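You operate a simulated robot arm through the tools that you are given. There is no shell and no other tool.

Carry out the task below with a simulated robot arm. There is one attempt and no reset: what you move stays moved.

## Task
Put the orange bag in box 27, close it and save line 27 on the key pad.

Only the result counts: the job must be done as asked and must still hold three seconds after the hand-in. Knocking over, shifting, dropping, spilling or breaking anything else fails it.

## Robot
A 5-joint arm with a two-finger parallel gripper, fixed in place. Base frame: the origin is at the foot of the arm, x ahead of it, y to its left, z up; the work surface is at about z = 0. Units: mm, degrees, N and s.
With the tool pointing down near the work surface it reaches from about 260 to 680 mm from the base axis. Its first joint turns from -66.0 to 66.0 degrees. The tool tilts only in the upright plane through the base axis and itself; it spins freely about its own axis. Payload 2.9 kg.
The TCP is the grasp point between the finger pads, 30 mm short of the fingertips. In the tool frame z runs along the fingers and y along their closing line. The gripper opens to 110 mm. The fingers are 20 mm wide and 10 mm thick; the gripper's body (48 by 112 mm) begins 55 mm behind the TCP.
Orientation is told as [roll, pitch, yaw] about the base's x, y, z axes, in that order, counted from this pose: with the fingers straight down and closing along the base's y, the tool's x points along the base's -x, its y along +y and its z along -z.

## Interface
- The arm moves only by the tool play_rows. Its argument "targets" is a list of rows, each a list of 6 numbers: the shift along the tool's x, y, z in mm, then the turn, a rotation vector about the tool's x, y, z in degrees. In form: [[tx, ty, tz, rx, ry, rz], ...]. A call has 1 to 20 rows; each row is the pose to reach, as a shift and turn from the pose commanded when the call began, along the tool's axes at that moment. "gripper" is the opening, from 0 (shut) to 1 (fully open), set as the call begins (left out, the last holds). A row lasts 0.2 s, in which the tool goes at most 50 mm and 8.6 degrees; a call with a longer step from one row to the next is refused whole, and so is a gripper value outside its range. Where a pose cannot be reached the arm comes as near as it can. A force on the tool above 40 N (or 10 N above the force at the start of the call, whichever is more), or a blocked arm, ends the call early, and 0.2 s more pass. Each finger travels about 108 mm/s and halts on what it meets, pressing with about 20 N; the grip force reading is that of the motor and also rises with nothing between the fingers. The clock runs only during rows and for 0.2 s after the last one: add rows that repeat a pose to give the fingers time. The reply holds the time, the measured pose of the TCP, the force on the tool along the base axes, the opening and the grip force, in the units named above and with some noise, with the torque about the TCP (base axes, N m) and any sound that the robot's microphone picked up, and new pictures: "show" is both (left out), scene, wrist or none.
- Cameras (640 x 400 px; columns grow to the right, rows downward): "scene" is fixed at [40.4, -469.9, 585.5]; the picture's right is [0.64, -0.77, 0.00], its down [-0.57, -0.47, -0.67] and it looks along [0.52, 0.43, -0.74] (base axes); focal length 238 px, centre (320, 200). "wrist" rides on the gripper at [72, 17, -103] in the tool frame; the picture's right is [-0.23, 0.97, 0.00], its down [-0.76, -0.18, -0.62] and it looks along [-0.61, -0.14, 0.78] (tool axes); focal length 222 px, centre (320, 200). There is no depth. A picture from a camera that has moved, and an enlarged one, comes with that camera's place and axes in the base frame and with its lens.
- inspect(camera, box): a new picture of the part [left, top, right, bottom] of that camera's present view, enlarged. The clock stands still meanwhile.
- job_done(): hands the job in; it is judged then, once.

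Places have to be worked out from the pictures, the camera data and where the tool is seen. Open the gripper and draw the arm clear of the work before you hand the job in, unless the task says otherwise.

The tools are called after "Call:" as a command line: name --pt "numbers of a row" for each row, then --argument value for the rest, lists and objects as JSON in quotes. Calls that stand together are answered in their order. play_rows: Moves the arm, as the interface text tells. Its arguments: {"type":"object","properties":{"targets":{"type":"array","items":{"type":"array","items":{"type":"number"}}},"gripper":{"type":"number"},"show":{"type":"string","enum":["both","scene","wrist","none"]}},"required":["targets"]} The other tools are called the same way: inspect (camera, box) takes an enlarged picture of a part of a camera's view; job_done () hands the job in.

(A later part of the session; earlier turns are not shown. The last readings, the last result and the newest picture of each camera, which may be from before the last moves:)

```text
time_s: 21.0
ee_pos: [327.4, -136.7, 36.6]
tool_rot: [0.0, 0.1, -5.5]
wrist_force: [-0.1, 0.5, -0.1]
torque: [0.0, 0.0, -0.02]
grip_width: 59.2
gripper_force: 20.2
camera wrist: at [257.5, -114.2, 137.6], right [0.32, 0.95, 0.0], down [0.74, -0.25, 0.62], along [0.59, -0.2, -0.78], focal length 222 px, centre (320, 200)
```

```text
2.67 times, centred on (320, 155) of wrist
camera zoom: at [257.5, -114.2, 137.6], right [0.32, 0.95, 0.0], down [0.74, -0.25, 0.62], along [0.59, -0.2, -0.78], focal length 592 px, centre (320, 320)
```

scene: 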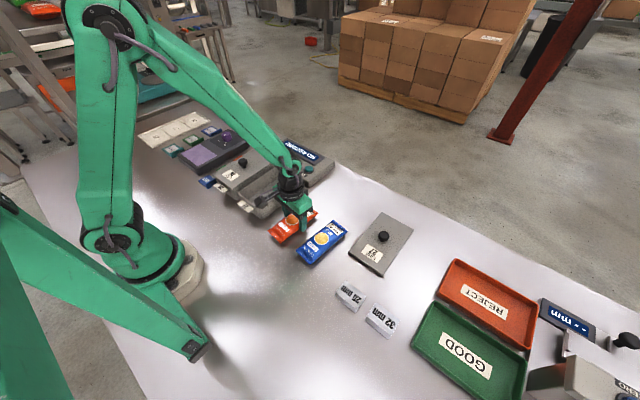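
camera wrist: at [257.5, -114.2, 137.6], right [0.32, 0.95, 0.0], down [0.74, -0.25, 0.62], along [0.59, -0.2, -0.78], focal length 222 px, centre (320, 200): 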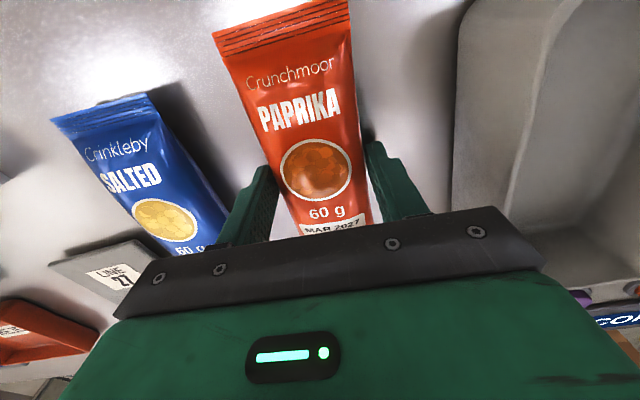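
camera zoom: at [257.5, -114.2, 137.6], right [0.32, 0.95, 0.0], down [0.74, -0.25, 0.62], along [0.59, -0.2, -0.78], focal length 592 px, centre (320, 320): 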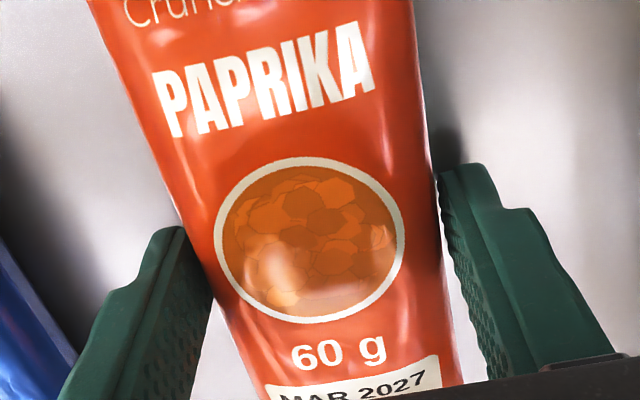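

The bag is gripped (59.2 mm, 20 N). Lift slowly 100 mm and check that it hangs level and clears everything.

Call:
play_rows --pt "0 0 -5 0 0 0" --pt "0 0 -15 0 0 0" --pt "0 0 -30 0 0 0" --pt "0 0 -50 0 0 0" --pt "0 0 -75 0 0 0" --pt "0 0 -100 0 0 0" --pt "0 0 -120 0 0 0" --pt "0 0 -120 0 0 0" --gripper 0.4

Call:
inspect --camera "wrist" --box '[0, 0, 640, 4]'

Call:
inspect --camera "scene" --box '[210, 120, 350, 225]'

```text
time_s: 22.8
ee_pos: [326.0, -137.9, 154.3]
tool_rot: [0.0, -0.1, -5.6]
wrist_force: [-0.2, 0.4, -0.4]
torque: [0.04, -0.02, 0.0]
grip_width: 58.9
gripper_force: 19.8
camera wrist: at [256.6, -114.5, 256.9], right [0.32, 0.95, 0.0], down [0.74, -0.25, 0.62], along [0.59, -0.2, -0.78], focal length 222 px, centre (320, 200)
```

scene: 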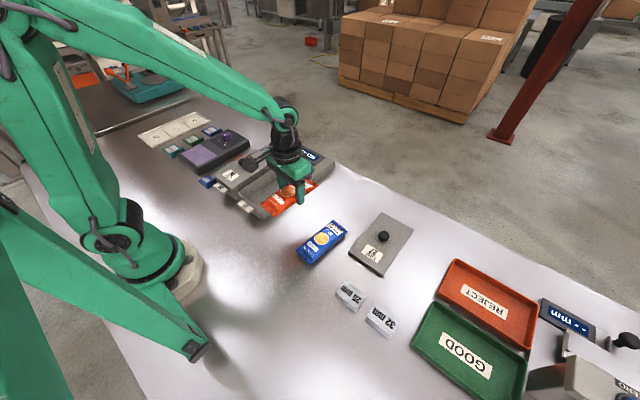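
wrist: 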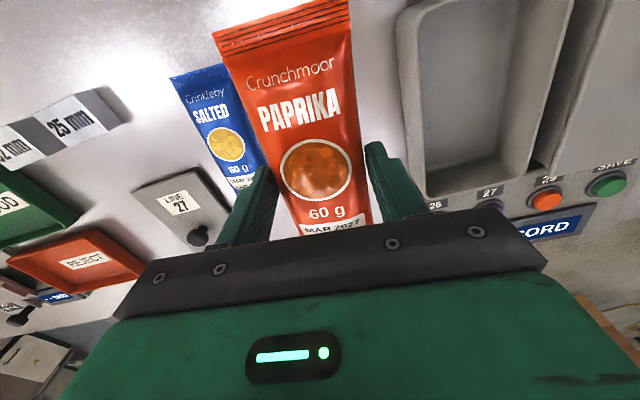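

```text
1.00 times, centred on (320, 2) of wrist (not enlarged: the box is as wide or as high as the picture)
camera zoom: at [256.6, -114.5, 256.9], right [0.32, 0.95, 0.0], down [0.74, -0.25, 0.62], along [0.59, -0.2, -0.78], focal length 222 px, centre (320, 398)
```

zoom: 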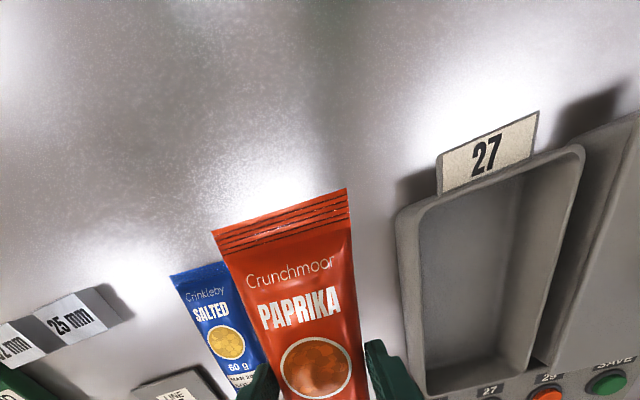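

```text
3.81 times, centred on (280, 172) of scene
camera zoom: at [40.4, -469.9, 585.5], right [0.64, -0.77, 0.0], down [-0.57, -0.47, -0.67], along [0.52, 0.43, -0.74], focal length 908 px, centre (472, 305)
```

zoom: 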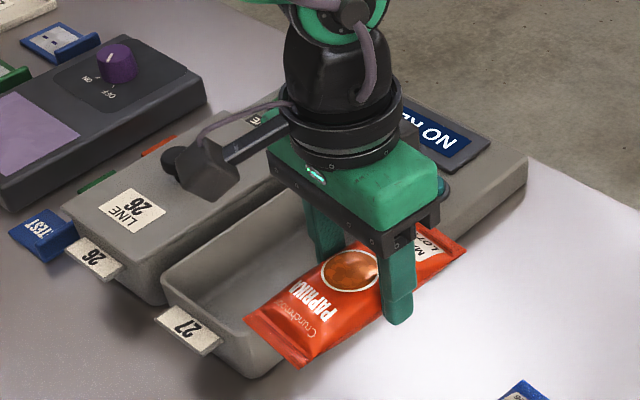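

The bag is held level with its near end about 79 mm on the base side of the TCP and its centre ≈4 mm base-side. I'll measure the open box from the wrist and scene views.

Call:
inspect --camera "wrist" --box '[340, 0, 640, 150]'

Call:
inspect --camera "wrist" --box '[380, 0, 640, 20]'

```text
2.13 times, centred on (490, 75) of wrist
camera zoom: at [256.6, -114.5, 256.9], right [0.32, 0.95, 0.0], down [0.74, -0.25, 0.62], along [0.59, -0.2, -0.78], focal length 474 px, centre (-43, 467)
```

zoom: 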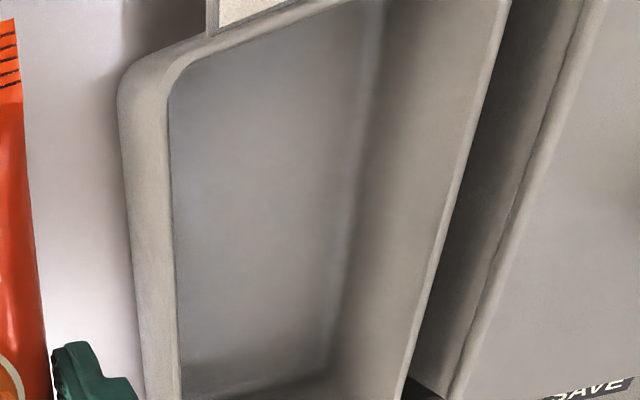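

```text
2.46 times, centred on (510, 10) of wrist
camera zoom: at [256.6, -114.5, 256.9], right [0.32, 0.95, 0.0], down [0.74, -0.25, 0.62], along [0.59, -0.2, -0.78], focal length 547 px, centre (-148, 668)
```

zoom: 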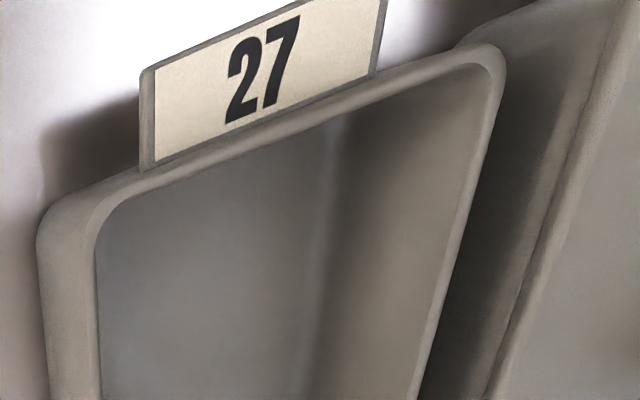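

Rim inner edges so far: y≈-47.7 to +51.9, near edge x≈275. Now I'll zoom on the far rim.

Call:
inspect --camera "wrist" --box '[400, 120, 580, 220]'

Call:
inspect --camera "wrist" --box '[200, 0, 400, 30]'

```text
3.56 times, centred on (490, 170) of wrist
camera zoom: at [256.6, -114.5, 256.9], right [0.32, 0.95, 0.0], down [0.74, -0.25, 0.62], along [0.59, -0.2, -0.78], focal length 790 px, centre (-284, 307)
```

zoom: 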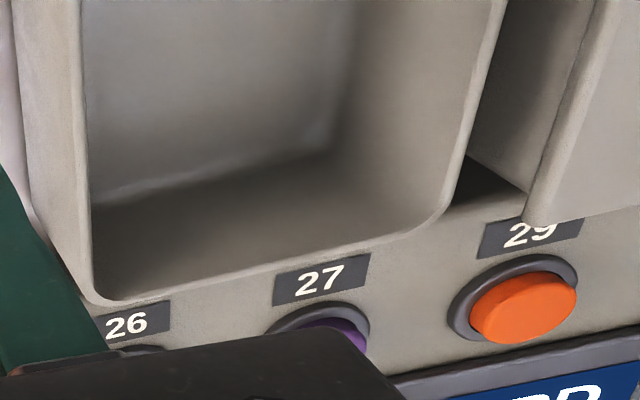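

```text
3.20 times, centred on (300, 15) of wrist
camera zoom: at [256.6, -114.5, 256.9], right [0.32, 0.95, 0.0], down [0.74, -0.25, 0.62], along [0.59, -0.2, -0.78], focal length 711 px, centre (384, 792)
```

zoom: 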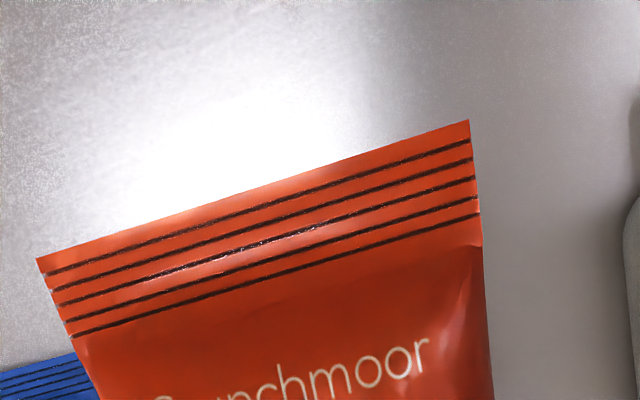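

Box interior is about x 275–447, y -48…+52 (centre ≈ (361, 1.5)), so the 150×60 mm bag fits with ~11 mm each end. Move over the box with TCP at (365, 1.5) and yaw back to 0, staying at z≈155.

Call:
play_rows --pt "-4 24 0 0 0 -1" --pt "-8 47 0 0 0 -2" --pt "-12 71 0 0 0 -3" --pt "-16 95 0 0 0 -4" --pt "-20.5 119 0 0 0 -5" --pt "-24.5 142 0 0 0 -5.5" --pt "-24.5 142 0 0 0 -5.5" --gripper 0.4

Call:
inspect --camera "wrist" --box '[0, 0, 640, 4]'

Call:
inspect --camera "scene" --box '[210, 120, 330, 225]'

```text
time_s: 24.4
ee_pos: [364.9, -0.4, 155.3]
tool_rot: [0.0, 0.1, 0.0]
wrist_force: [-0.2, -0.4, -0.5]
torque: [-0.03, -0.01, 0.0]
grip_width: 59.6
gripper_force: 20.3
camera wrist: at [292.2, 16.5, 256.3], right [0.23, 0.97, 0.0], down [0.76, -0.18, 0.62], along [0.61, -0.14, -0.78], focal length 222 px, centre (320, 200)
```

scene: 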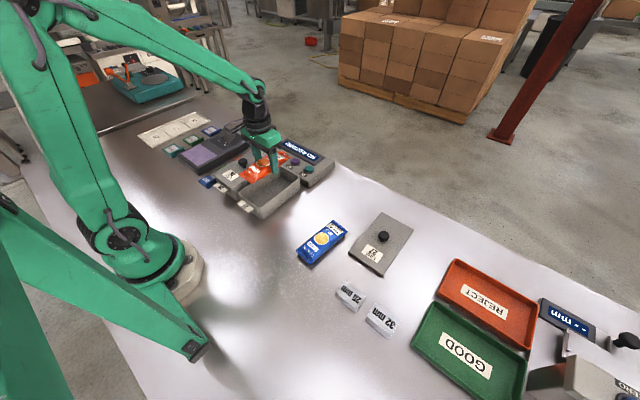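
wrist: 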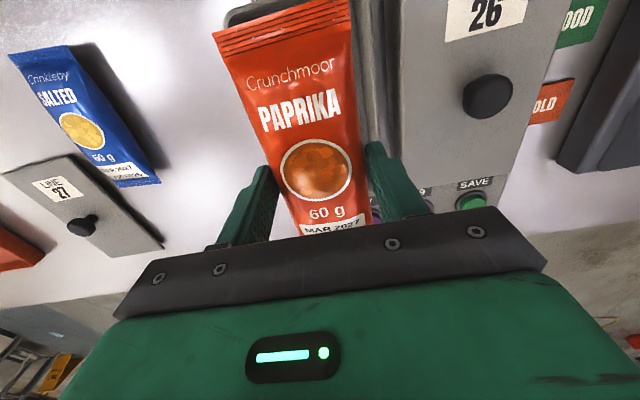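

```text
1.00 times, centred on (320, 2) of wrist (not enlarged: the box is as wide or as high as the picture)
camera zoom: at [292.2, 16.5, 256.3], right [0.23, 0.97, 0.0], down [0.76, -0.18, 0.62], along [0.61, -0.14, -0.78], focal length 222 px, centre (320, 398)
```

zoom: 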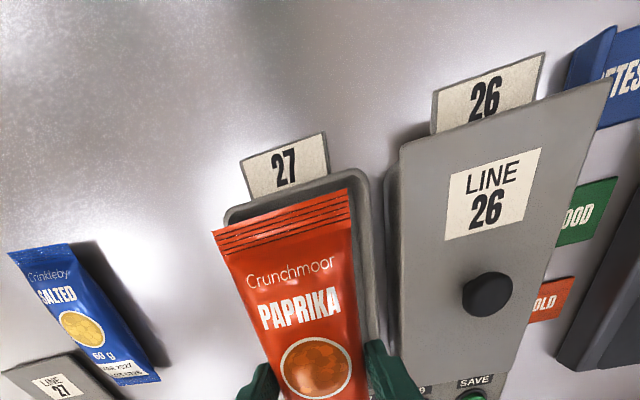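

```text
3.81 times, centred on (270, 172) of scene
camera zoom: at [40.4, -469.9, 585.5], right [0.64, -0.77, 0.0], down [-0.57, -0.47, -0.67], along [0.52, 0.43, -0.74], focal length 908 px, centre (510, 305)
```

zoom: 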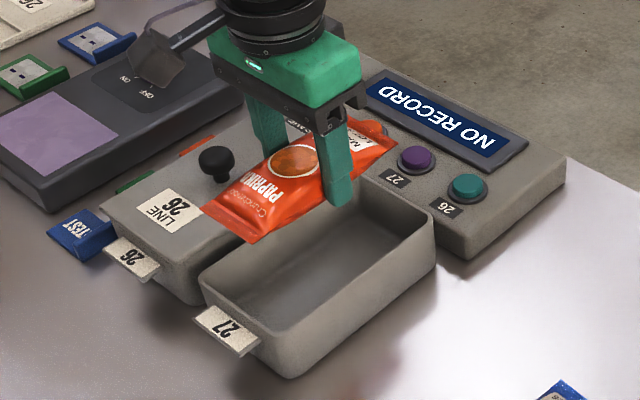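

Bag is centred over the open box. Lower to TCP z≈85, where the bag just enters the rim, and check.

Call:
play_rows --pt "0 0.5 20 0 0 0" --pt "0 0.5 40 0 0 0" --pt "0 0.5 55 0 0 0" --pt "0 0.5 65 0 0 0" --pt "0 0.5 71 0 0 0" --pt "0 0.5 71 0 0 0" --gripper 0.4

Call:
inspect --camera "scene" --box '[220, 140, 320, 220]'

Call:
inspect --camera "wrist" --box '[0, 0, 640, 4]'

```text
time_s: 25.8
ee_pos: [364.4, 3.1, 85.8]
tool_rot: [0.0, 0.1, 0.1]
wrist_force: [0.4, -0.3, -0.1]
torque: [0.0, 0.04, 0.01]
grip_width: 59.2
gripper_force: 19.3
camera wrist: at [292.3, 18.7, 187.2], right [0.23, 0.97, 0.0], down [0.76, -0.18, 0.62], along [0.61, -0.14, -0.78], focal length 222 px, centre (320, 200)
```

scene: 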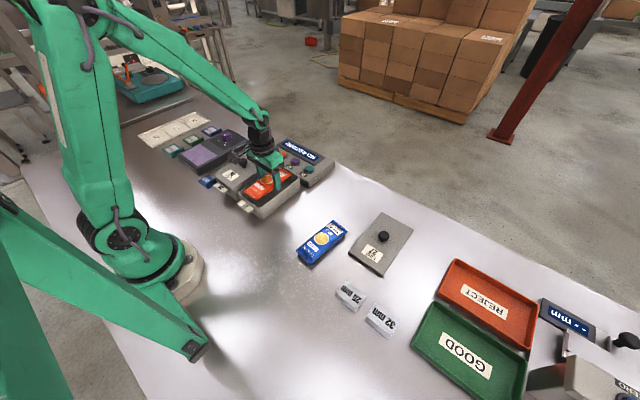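
wrist: 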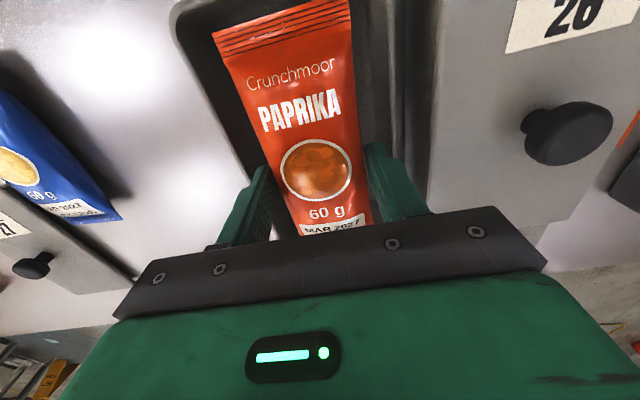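

```text
5.00 times, centred on (270, 180) of scene
camera zoom: at [40.4, -469.9, 585.5], right [0.64, -0.77, 0.0], down [-0.57, -0.47, -0.67], along [0.52, 0.43, -0.74], focal length 1192 px, centre (570, 300)
```

zoom: 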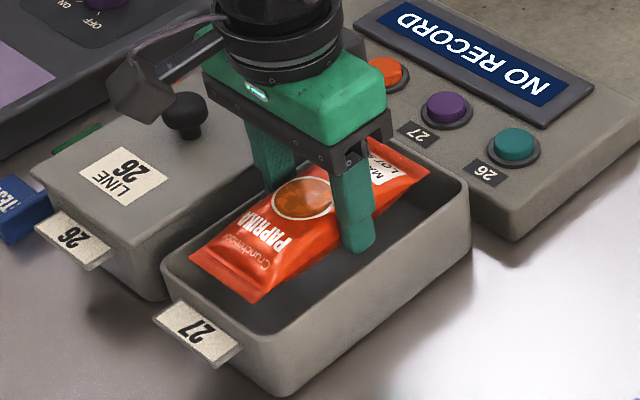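

```text
1.00 times, centred on (320, 2) of wrist (not enlarged: the box is as wide or as high as the picture)
camera zoom: at [292.3, 18.7, 187.2], right [0.23, 0.97, 0.0], down [0.76, -0.18, 0.62], along [0.61, -0.14, -0.78], focal length 222 px, centre (320, 398)
```

zoom: 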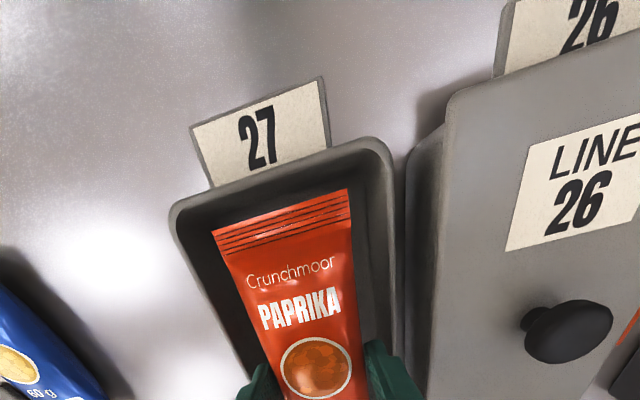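

Good clearance all round. Continue lowering to TCP z≈44 in careful steps.

Call:
play_rows --pt "0 0 10 0 0 0" --pt "0 0 20 0 0 0" --pt "0 0 30 0 0 0" --pt "0 0 36 0 0 0" --pt "0 0 40 0 0 0" --pt "0 0 40 0 0 0" --gripper 0.4

Call:
inspect --camera "scene" --box '[220, 140, 320, 220]'

```text
time_s: 27.2
ee_pos: [365.3, 0.9, 45.7]
tool_rot: [0.0, 0.1, -0.1]
wrist_force: [-0.8, 0.6, 0.3]
torque: [0.02, 0.02, -0.02]
grip_width: 59.3
gripper_force: 19.3
camera wrist: at [293.2, 17.7, 147.5], right [0.23, 0.97, 0.0], down [0.76, -0.18, 0.62], along [0.61, -0.14, -0.78], focal length 222 px, centre (320, 200)
```

scene: 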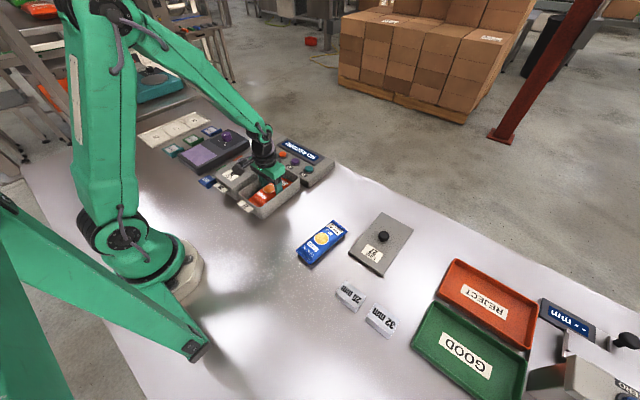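
wrist: 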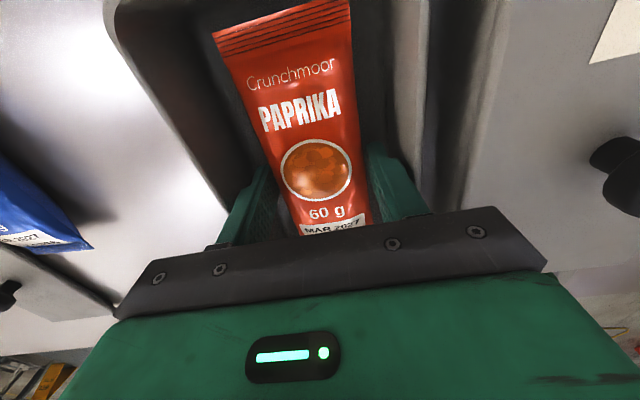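

```text
5.00 times, centred on (270, 180) of scene
camera zoom: at [40.4, -469.9, 585.5], right [0.64, -0.77, 0.0], down [-0.57, -0.47, -0.67], along [0.52, 0.43, -0.74], focal length 1192 px, centre (570, 300)
```

zoom: 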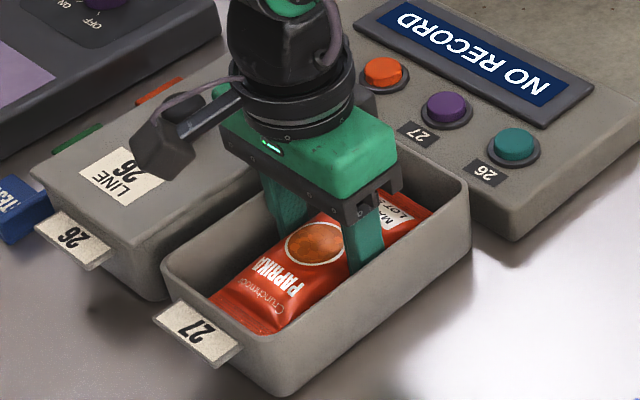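

No contact yet at z≈45. Lower in 1.5 mm steps to feel the box floor.

Call:
play_rows --pt "0 0 1.5 0 0 0" --pt "0 0 3 0 0 0" --pt "0 0 4 0 0 0" --gripper 0.4 --show "none"

```text
time_s: 28.0
ee_pos: [363.0, 1.3, 42.3]
tool_rot: [0.0, -0.1, -0.1]
wrist_force: [-1.0, -0.1, -0.7]
torque: [0.0, 0.0, -0.01]
grip_width: 59.2
gripper_force: 20.2
```

Call:
play_rows --pt "0 0 1 0 0 0" --pt "0 0 2 0 0 0" --gripper 0.4 --show "none"

```text
time_s: 28.6
ee_pos: [365.6, 1.7, 40.6]
tool_rot: [0.0, -0.1, 0.1]
wrist_force: [-2.7, -3.5, 13.3]
torque: [-0.09, 0.07, -0.02]
grip_width: 59.2
gripper_force: 20.0
```

Floor contact at z≈40 (13 N). Release gently, opening only to about 69 mm so the fingers stay clear of the walls.

Call:
play_rows --pt "0 0 -1 0 0 0" --pt "0 0 -1 0 0 0" --pt "0 0 -1 0 0 0" --gripper 0.63

Call:
inspect --camera "wrist" --box '[200, 80, 440, 230]'

```text
time_s: 29.4
ee_pos: [364.9, 1.5, 41.1]
tool_rot: [0.0, 0.0, 0.0]
wrist_force: [-0.2, -0.8, -2.2]
torque: [-0.02, -0.02, 0.01]
grip_width: 67.1
gripper_force: 0.0
camera wrist: at [293.1, 18.5, 142.3], right [0.23, 0.97, 0.0], down [0.76, -0.18, 0.62], along [0.61, -0.14, -0.78], focal length 222 px, centre (320, 200)
```

scene: 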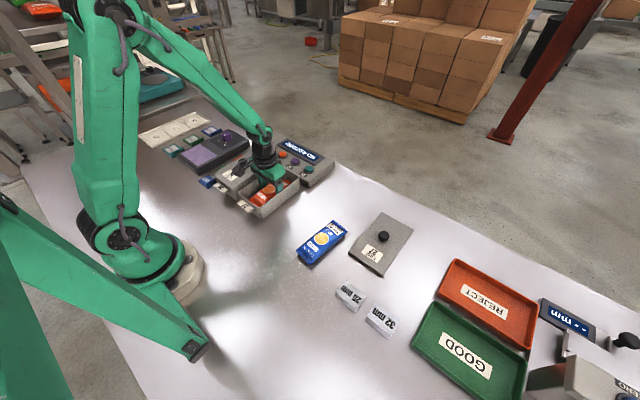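
wrist: 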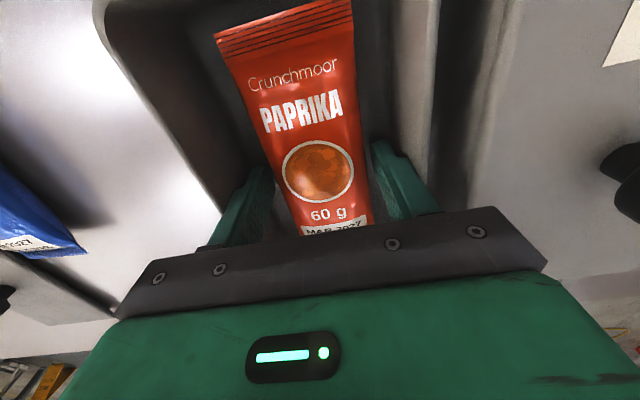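

```text
2.67 times, centred on (320, 155) of wrist
camera zoom: at [293.1, 18.5, 142.3], right [0.23, 0.97, 0.0], down [0.76, -0.18, 0.62], along [0.61, -0.14, -0.78], focal length 592 px, centre (320, 320)
```

zoom: 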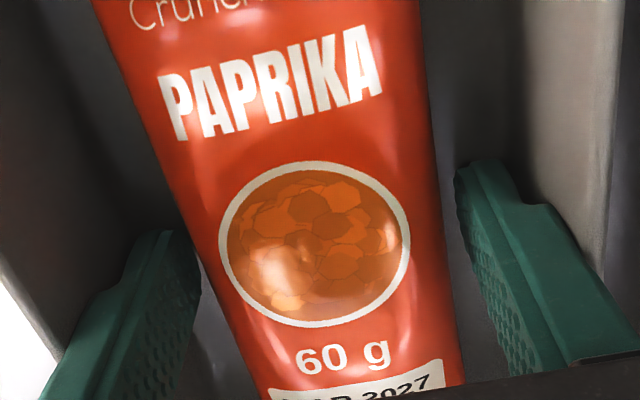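

Bag released (force ~0). The width reads 67 rather than 69, so a finger may touch the tapered wall; I'll ease the opening to ~64 mm and then lift straight out.

Call:
play_rows --pt "0 0 0 0 0 0" --pt "0 0 0 0 0 0" --gripper 0.58 --show "none"

Call:
play_rows --pt "0 0 -5 0 0 0" --pt "0 0 -15 0 0 0" --pt "0 0 -30 0 0 0" --pt "0 0 -60 0 0 0" --pt "0 0 -100 0 0 0" --pt "0 0 -140 0 0 0" --pt "0 0 -160 0 0 0" --pt "0 0 -160 0 0 0" --gripper 0.58

Call:
inspect --camera "scene" --box '[220, 140, 320, 220]'

Call:
inspect --camera "wrist" --box '[0, 0, 640, 4]'

```text
time_s: 30.0
ee_pos: [365.0, 1.0, 40.8]
tool_rot: [0.0, 0.0, -0.1]
wrist_force: [-0.2, 0.1, -0.3]
torque: [-0.04, 0.02, -0.01]
grip_width: 63.9
gripper_force: 0.0
```

```text
time_s: 31.8
ee_pos: [363.9, -1.0, 201.3]
tool_rot: [0.0, 0.0, 0.0]
wrist_force: [-0.7, 0.2, 0.2]
torque: [0.03, 0.04, -0.02]
grip_width: 64.2
gripper_force: 0.0
camera wrist: at [293.5, 16.2, 302.5], right [0.23, 0.97, 0.0], down [0.76, -0.18, 0.62], along [0.61, -0.14, -0.78], focal length 222 px, centre (320, 200)
```

scene: 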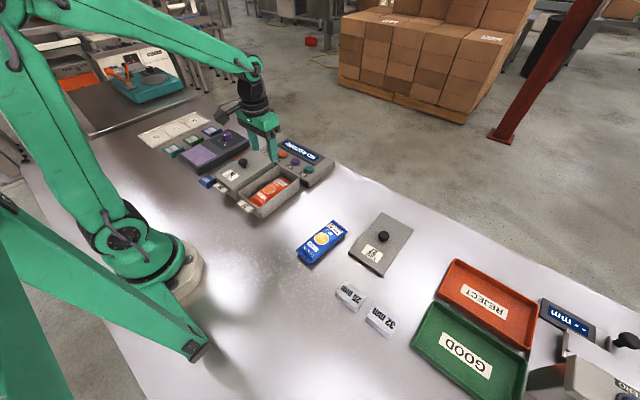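
wrist: 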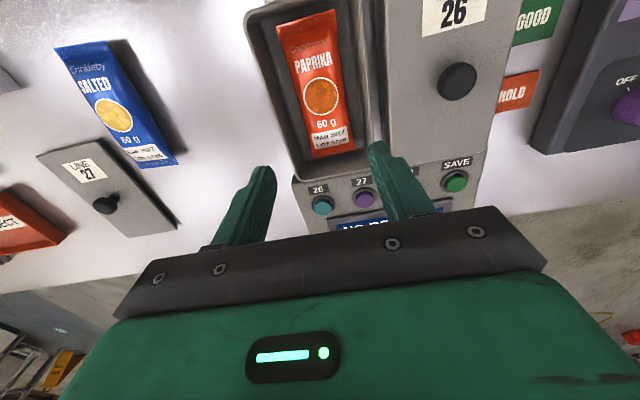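

```text
5.00 times, centred on (270, 180) of scene
camera zoom: at [40.4, -469.9, 585.5], right [0.64, -0.77, 0.0], down [-0.57, -0.47, -0.67], along [0.52, 0.43, -0.74], focal length 1192 px, centre (570, 300)
```

zoom: 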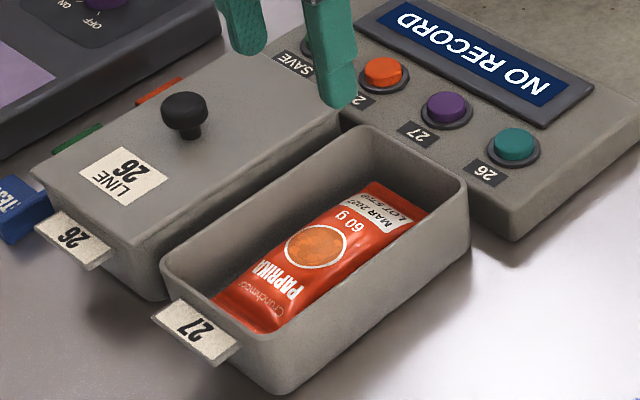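

```text
1.00 times, centred on (320, 2) of wrist (not enlarged: the box is as wide or as high as the picture)
camera zoom: at [293.5, 16.2, 302.5], right [0.23, 0.97, 0.0], down [0.76, -0.18, 0.62], along [0.61, -0.14, -0.78], focal length 222 px, centre (320, 398)
```

zoom: 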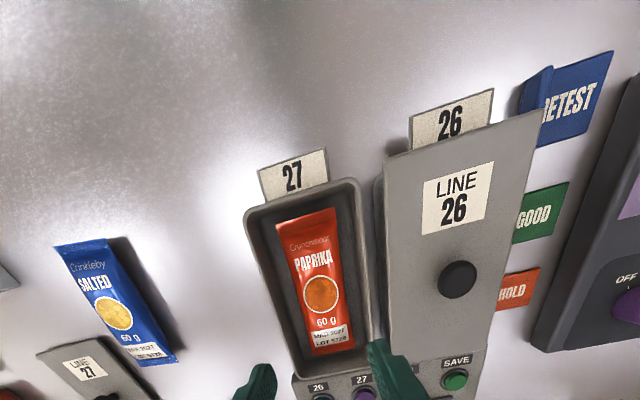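

The orange bag lies flat in box 27 and the box hasn't moved. Next I'll return to above the lid at (440, -370).

Call:
play_rows --pt "-7.5 -37 0 0 0 0" --pt "-15 -74 0 0 0 0" --pt "-22.5 -111 0 0 0 0" --pt "-30 -148 0 0 0 0" --pt "-37.5 -186 0 0 0 0" --pt "-45 -223 0 0 0 0" --pt "-52.5 -260 0 0 0 0" --pt "-60 -298 0 0 0 0" --pt "-67.5 -335 0 0 0 0" --pt "-75 -372 0 0 0 0" --pt "-75 -372 0 0 0 0" --gripper 0.6

Call:
inspect --camera "wrist" --box '[220, 0, 420, 125]'

```text
time_s: 34.2
ee_pos: [438.1, -370.2, 200.9]
tool_rot: [0.0, 0.1, 0.0]
wrist_force: [0.5, -0.2, 0.5]
torque: [-0.01, -0.01, -0.01]
grip_width: 66.0
gripper_force: 0.1
camera wrist: at [366.6, -353.7, 302.3], right [0.23, 0.97, 0.0], down [0.76, -0.18, 0.62], along [0.61, -0.14, -0.78], focal length 222 px, centre (320, 200)
```

scene: 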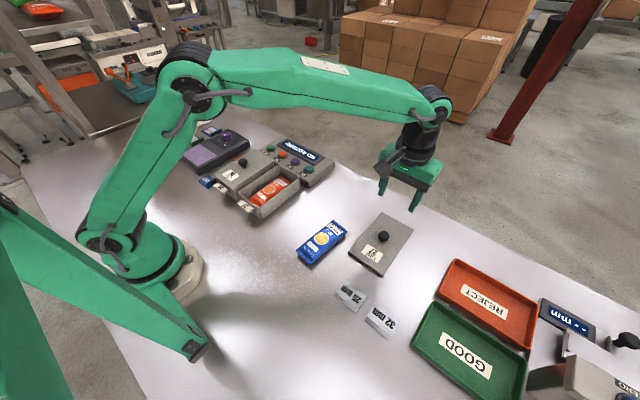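
wrist: 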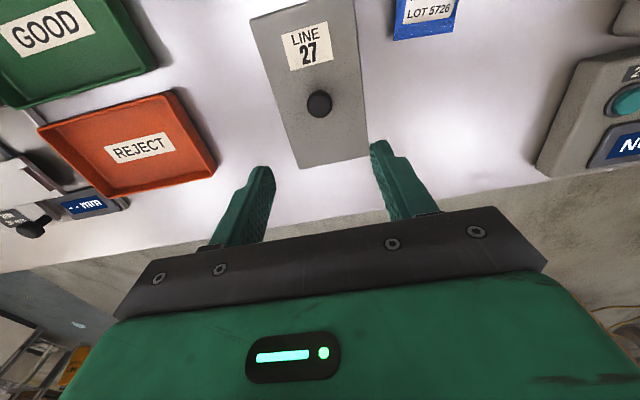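

```text
3.20 times, centred on (320, 62) of wrist
camera zoom: at [366.6, -353.7, 302.3], right [0.23, 0.97, 0.0], down [0.76, -0.18, 0.62], along [0.61, -0.14, -0.78], focal length 711 px, centre (320, 640)
```

zoom: 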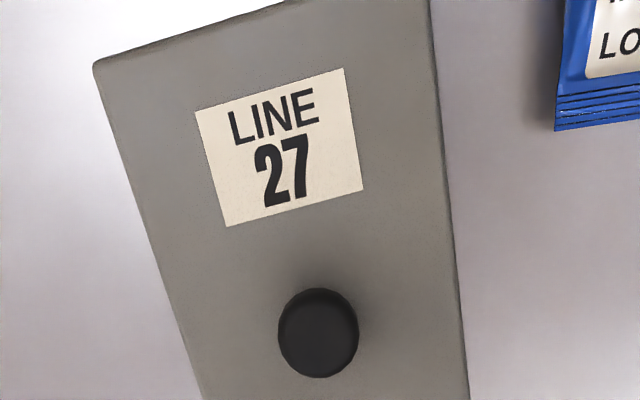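

The lid is still where I left it, knob beneath the gripper. Descend to the earlier grip height (z≈46).

Call:
play_rows --pt "0 0 35 0 0 0" --pt "0 0 70 0 0 0" --pt "0 0 100 0 0 0" --pt "0 0 125 0 0 0" --pt "0 0 142 0 0 0" --pt "0 0 150 0 0 0" --pt "0 0 154 0 0 0" --pt "0 0 154 0 0 0" --gripper 0.6

```text
time_s: 36.0
ee_pos: [439.2, -370.7, 46.0]
tool_rot: [0.0, 0.0, 0.1]
wrist_force: [-1.0, 0.1, 1.6]
torque: [0.02, 0.0, -0.01]
grip_width: 65.8
gripper_force: 0.2
camera wrist: at [368.2, -354.4, 147.5], right [0.23, 0.97, 0.0], down [0.76, -0.18, 0.62], along [0.61, -0.14, -0.78], focal length 222 px, centre (320, 200)
```

scene: 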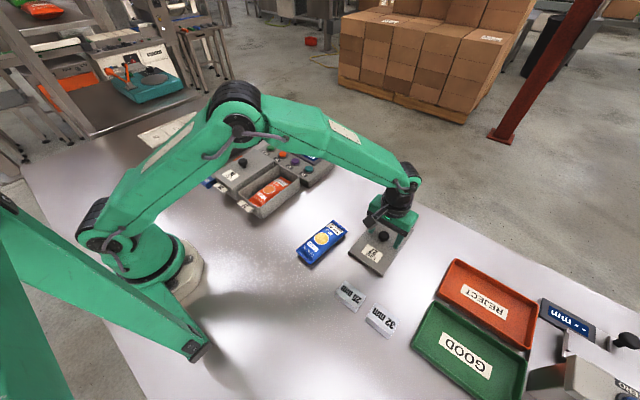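
wrist: 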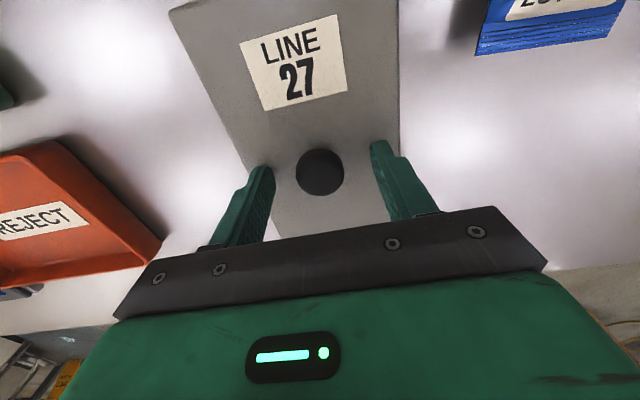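

Well aligned around the knob. Close on it, then lift a little.

Call:
play_rows --pt "0 0 0 0 0 0" --pt "0 0 0 0 0 0" --pt "0 0 0 0 0 0" --gripper 0 --show "none"

Call:
play_rows --pt "0 0 -5 0 0 0" --pt "0 0 -15 0 0 0" --pt "0 0 -35 0 0 0" --pt "0 0 -65 0 0 0" --pt "0 0 -100 0 0 0" --pt "0 0 -135 0 0 0" --pt "0 0 -165 0 0 0" --pt "0 0 -165 0 0 0" --gripper 0

```text
time_s: 36.8
ee_pos: [439.8, -371.1, 45.6]
tool_rot: [0.0, 0.0, 0.0]
wrist_force: [0.0, 0.3, 0.5]
torque: [0.0, -0.02, 0.02]
grip_width: 28.8
gripper_force: 19.5
```

```text
time_s: 38.6
ee_pos: [441.5, -371.2, 210.6]
tool_rot: [0.0, 0.0, -0.1]
wrist_force: [-0.1, 0.3, -0.9]
torque: [0.0, 0.0, 0.01]
grip_width: 28.9
gripper_force: 20.0
camera wrist: at [369.1, -354.7, 311.9], right [0.23, 0.97, 0.0], down [0.76, -0.18, 0.62], along [0.61, -0.14, -0.78], focal length 222 px, centre (320, 200)
```

scene: 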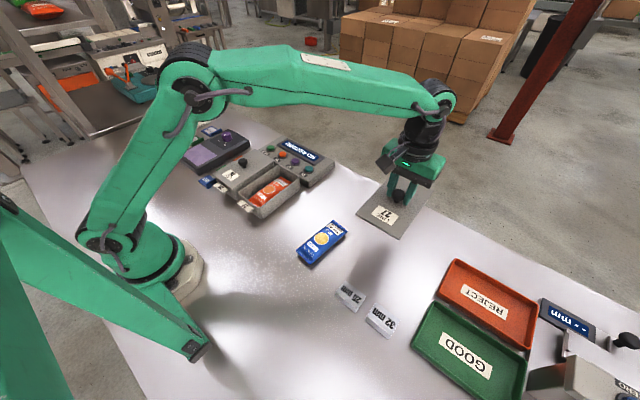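
wrist: 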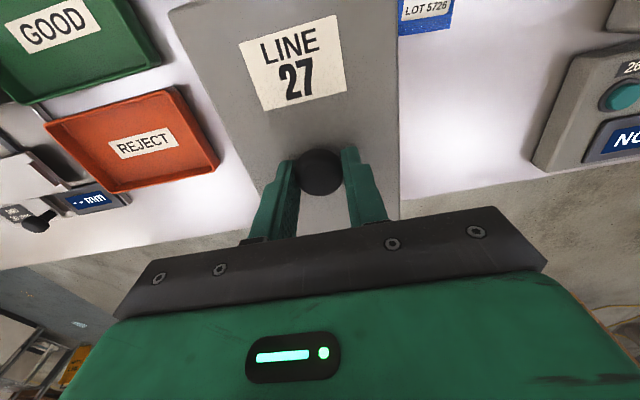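

Lid re-gripped with the same pose in the gripper as before. Carry it back to above box 27 at command (362, 1).

Call:
play_rows --pt "6 28.5 0 0 0 0" --pt "12 57.1 0 0 0 0" --pt "18 85.6 0 0 0 0" --pt "24 114.2 0 0 0 0" --pt "30 142.7 0 0 0 0" --pt "36 171.2 0 0 0 0" --pt "42 199.8 0 0 0 0" --pt "48 228.3 0 0 0 0" --pt "54 256.8 0 0 0 0" --pt "60 285.4 0 0 0 0" --pt "66 313.9 0 0 0 0" --pt "72 342.5 0 0 0 0" --pt "78 371 0 0 0 0" --pt "78 371 0 0 0 0" --gripper 0 --show "none"

Call:
play_rows --pt "0 0 25 0 0 0" --pt "0 0 50 0 0 0" --pt "0 0 75 0 0 0" --pt "0 0 90 0 0 0" --pt "0 0 99 0 0 0" --pt "0 0 99 0 0 0" --gripper 0

Call:
inspect --camera "scene" --box '[225, 150, 315, 215]'

```text
time_s: 41.6
ee_pos: [363.7, 1.6, 209.4]
tool_rot: [0.0, -0.1, 0.0]
wrist_force: [-0.4, -0.6, -0.4]
torque: [-0.02, -0.03, 0.0]
grip_width: 28.7
gripper_force: 19.9
```

```text
time_s: 43.0
ee_pos: [362.7, 0.6, 111.6]
tool_rot: [0.1, 0.0, 0.0]
wrist_force: [0.4, 0.3, -0.9]
torque: [0.06, -0.05, 0.01]
grip_width: 28.8
gripper_force: 20.0
camera wrist: at [289.8, 17.8, 213.2], right [0.23, 0.97, 0.0], down [0.76, -0.18, 0.62], along [0.61, -0.14, -0.78], focal length 222 px, centre (320, 200)
```

scene: 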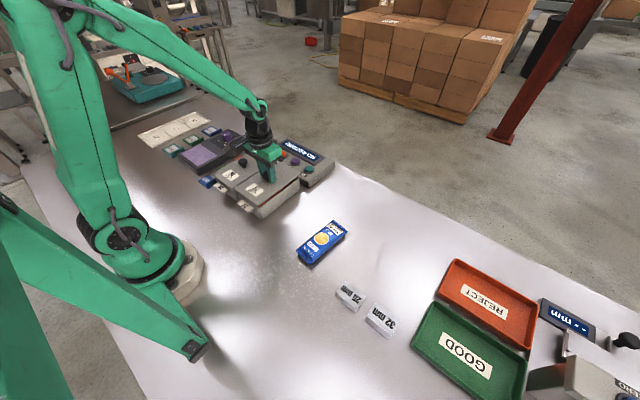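
wrist: 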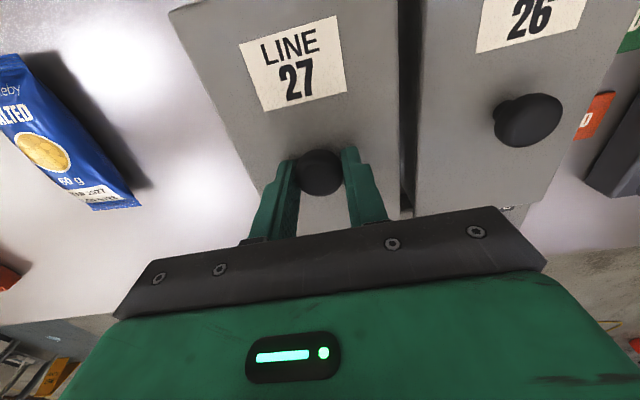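

```text
6.15 times, centred on (270, 182) of scene
camera zoom: at [40.4, -469.9, 585.5], right [0.64, -0.77, 0.0], down [-0.57, -0.47, -0.67], along [0.52, 0.43, -0.74], focal length 1467 px, centre (628, 308)
```

zoom: 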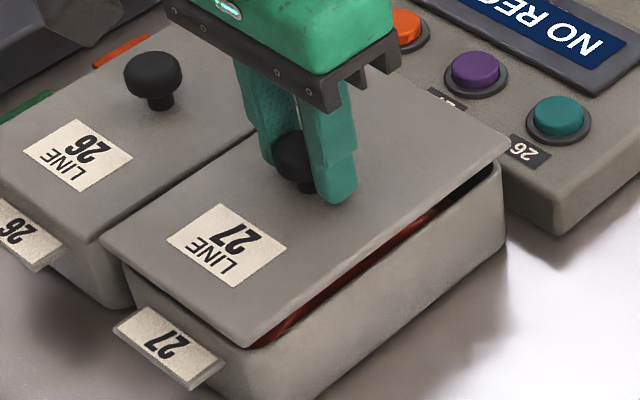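

The picture matches the earlier lifted state closely (box tag within ~1 mm). Lower 9 mm and look again before seating.

Call:
play_rows --pt "0 0 3 0 0 0" --pt "0 0 6 0 0 0" --pt "0 0 9 0 0 0" --gripper 0 --show "none"

Call:
inspect --camera "scene" --box '[230, 155, 310, 215]'

Call:
inspect --camera "wrist" --box '[150, 0, 470, 60]'

```text
time_s: 43.8
ee_pos: [360.7, 0.3, 103.6]
tool_rot: [0.0, 0.0, 0.1]
wrist_force: [0.6, 0.6, -0.4]
torque: [0.0, 0.01, 0.0]
grip_width: 28.9
gripper_force: 19.4
```

```text
6.67 times, centred on (270, 185) of scene
camera zoom: at [40.4, -469.9, 585.5], right [0.64, -0.77, 0.0], down [-0.57, -0.47, -0.67], along [0.52, 0.43, -0.74], focal length 1589 px, centre (653, 300)
```

zoom: 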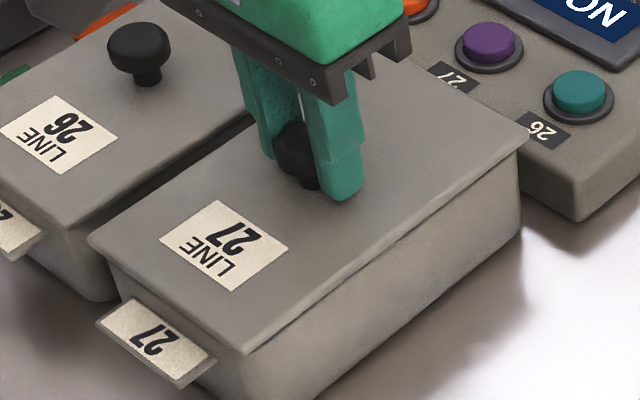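

```text
2.00 times, centred on (310, 30) of wrist
camera zoom: at [289.9, 17.0, 205.1], right [0.23, 0.97, 0.0], down [0.76, -0.18, 0.62], along [0.61, -0.14, -0.78], focal length 444 px, centre (340, 540)
```

zoom: 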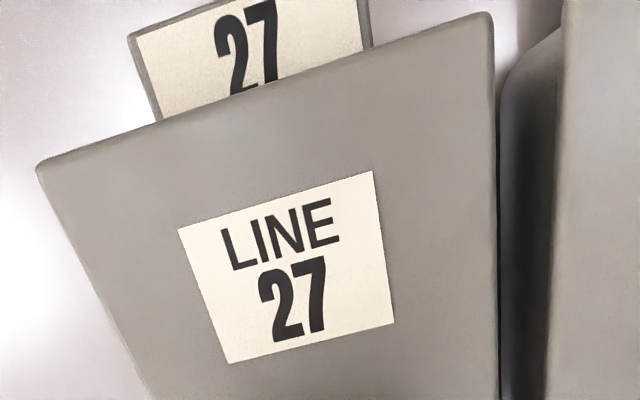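

Lid overhang looks even over the box, as it was originally. Now seat it in 1 mm steps with force checks; the original seated height was z≈99.2.

Call:
play_rows --pt "0 0 1 0 0 0" --pt "0 0 2 0 0 0" --pt "0 0 2.5 0 0 0" --gripper 0 --show "none"

```text
time_s: 44.6
ee_pos: [362.2, 0.2, 99.3]
tool_rot: [0.2, 0.0, -0.1]
wrist_force: [-0.8, 0.0, -0.5]
torque: [-0.01, -0.02, -0.02]
grip_width: 29.0
gripper_force: 19.9
```

Call:
play_rows --pt "0 0 0.5 0 0 0" --pt "0 0 1 0 0 0" --gripper 0 --show "none"

Call:
inspect --camera "scene" --box '[230, 155, 310, 215]'

```text
time_s: 45.2
ee_pos: [361.6, -0.4, 98.9]
tool_rot: [0.0, -0.1, 0.0]
wrist_force: [0.0, -0.2, -0.1]
torque: [0.01, 0.0, 0.02]
grip_width: 29.1
gripper_force: 20.2
```

```text
6.67 times, centred on (270, 185) of scene
camera zoom: at [40.4, -469.9, 585.5], right [0.64, -0.77, 0.0], down [-0.57, -0.47, -0.67], along [0.52, 0.43, -0.74], focal length 1589 px, centre (653, 300)
```

zoom: 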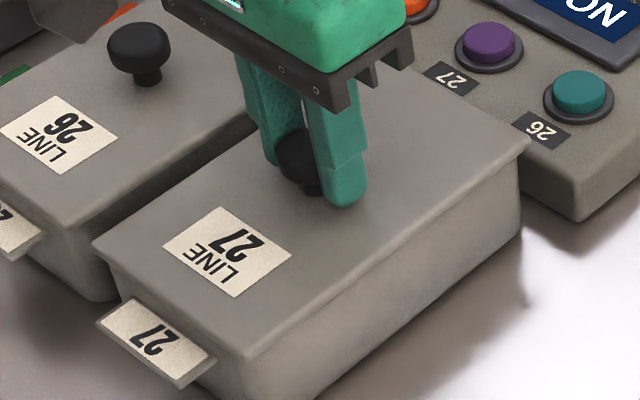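

Call:
inspect --camera "scene" --box '[236, 180, 276, 212]'

Call:
inspect --camera "scene" --box '[270, 160, 310, 192]'

Call:
inspect --camera "wrist" --box '[150, 0, 470, 60]'

```text
12.50 times, centred on (256, 196) of scene
camera zoom: at [40.4, -469.9, 585.5], right [0.64, -0.77, 0.0], down [-0.57, -0.47, -0.67], along [0.52, 0.43, -0.74], focal length 2979 px, centre (1120, 250)
```

zoom: 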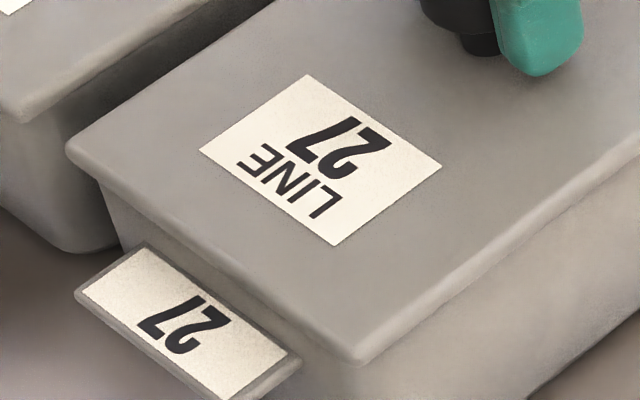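

```text
12.50 times, centred on (290, 176) of scene
camera zoom: at [40.4, -469.9, 585.5], right [0.64, -0.77, 0.0], down [-0.57, -0.47, -0.67], along [0.52, 0.43, -0.74], focal length 2979 px, centre (695, 500)
```

zoom: 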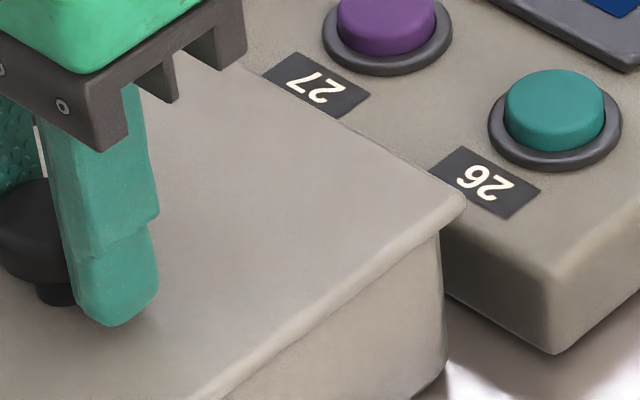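

```text
2.00 times, centred on (310, 30) of wrist
camera zoom: at [290.4, 16.6, 200.8], right [0.23, 0.97, 0.0], down [0.76, -0.18, 0.62], along [0.61, -0.14, -0.78], focal length 444 px, centre (340, 540)
```

zoom: 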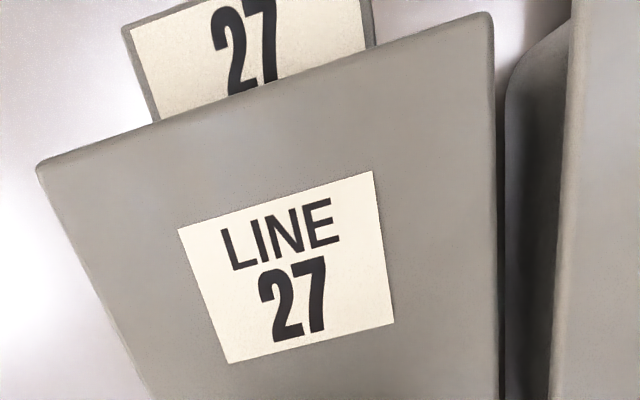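

Alignment looks right (lid corners match the original closed picture within ~1 mm). Lower another 0.5–1 mm to feel the rim.

Call:
play_rows --pt "0 0 0.4 0 0 0" --pt "0 0 0.8 0 0 0" --pt "0 0 0.8 0 0 0" --gripper 0 --show "none"

```text
time_s: 46.0
ee_pos: [362.0, 0.2, 99.3]
tool_rot: [-0.1, 0.0, 0.0]
wrist_force: [-3.6, 1.6, 12.3]
torque: [0.07, 0.08, -0.03]
grip_width: 28.6
gripper_force: 20.4
heard: snap
```

A "snap" was heard with 12 N at z≈99 — the lid has seated. Release the knob and rise, then check the lid.

Call:
play_rows --pt "0 0 0 0 0 0" --pt "0 0 0 0 0 0" --pt "0 0 0 0 0 0" --gripper 0.55 --show "none"

Call:
play_rows --pt "0 0 -10 0 0 0" --pt "0 0 -30 0 0 0" --pt "0 0 -60 0 0 0" --pt "0 0 -100 0 0 0" --pt "0 0 -100 0 0 0" --gripper 0.55

Call:
inspect --camera "scene" --box '[230, 155, 310, 215]'

Call:
inspect --camera "wrist" --box '[0, 0, 640, 4]'

```text
time_s: 46.8
ee_pos: [362.0, 0.4, 99.2]
tool_rot: [0.0, -0.1, 0.1]
wrist_force: [0.4, 0.1, -0.3]
torque: [-0.01, 0.02, -0.01]
grip_width: 60.3
gripper_force: 0.1
```

```text
time_s: 48.0
ee_pos: [362.0, 1.1, 199.6]
tool_rot: [-0.1, 0.0, 0.0]
wrist_force: [-0.5, -0.2, 0.2]
torque: [-0.01, 0.02, 0.04]
grip_width: 60.5
gripper_force: 0.0
camera wrist: at [290.0, 18.0, 301.7], right [0.23, 0.97, 0.0], down [0.76, -0.18, 0.62], along [0.61, -0.14, -0.78], focal length 222 px, centre (320, 200)
```

scene: 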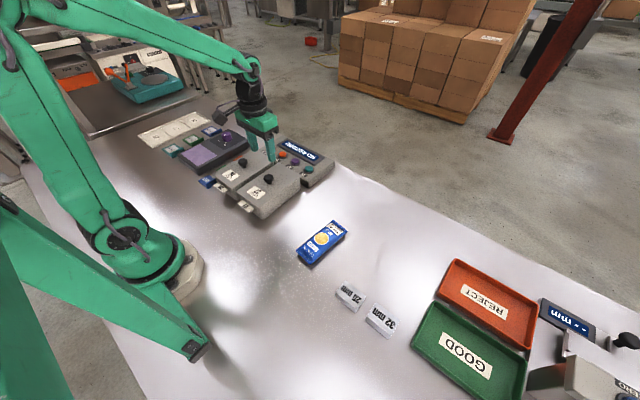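
wrist: 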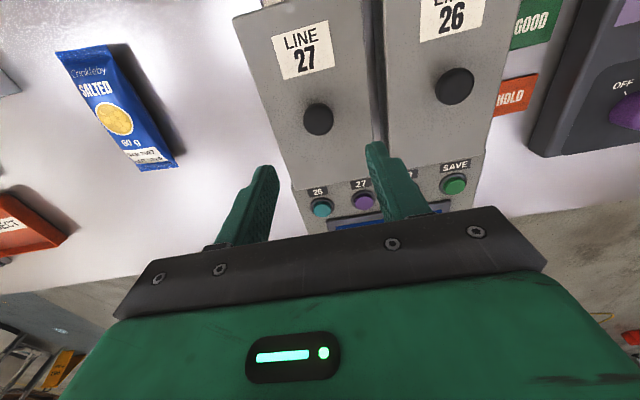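

```text
6.67 times, centred on (270, 185) of scene
camera zoom: at [40.4, -469.9, 585.5], right [0.64, -0.77, 0.0], down [-0.57, -0.47, -0.67], along [0.52, 0.43, -0.74], focal length 1589 px, centre (653, 300)
```

zoom: 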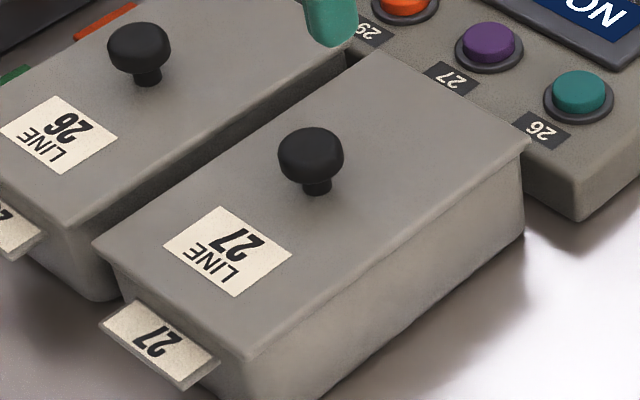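

```text
1.00 times, centred on (320, 2) of wrist (not enlarged: the box is as wide or as high as the picture)
camera zoom: at [290.0, 18.0, 301.7], right [0.23, 0.97, 0.0], down [0.76, -0.18, 0.62], along [0.61, -0.14, -0.78], focal length 222 px, centre (320, 398)
```

zoom: 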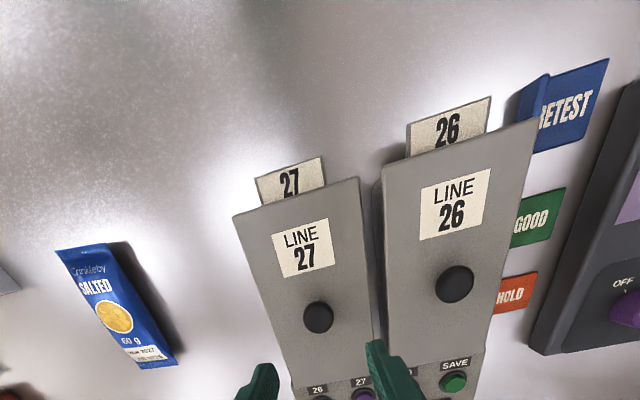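

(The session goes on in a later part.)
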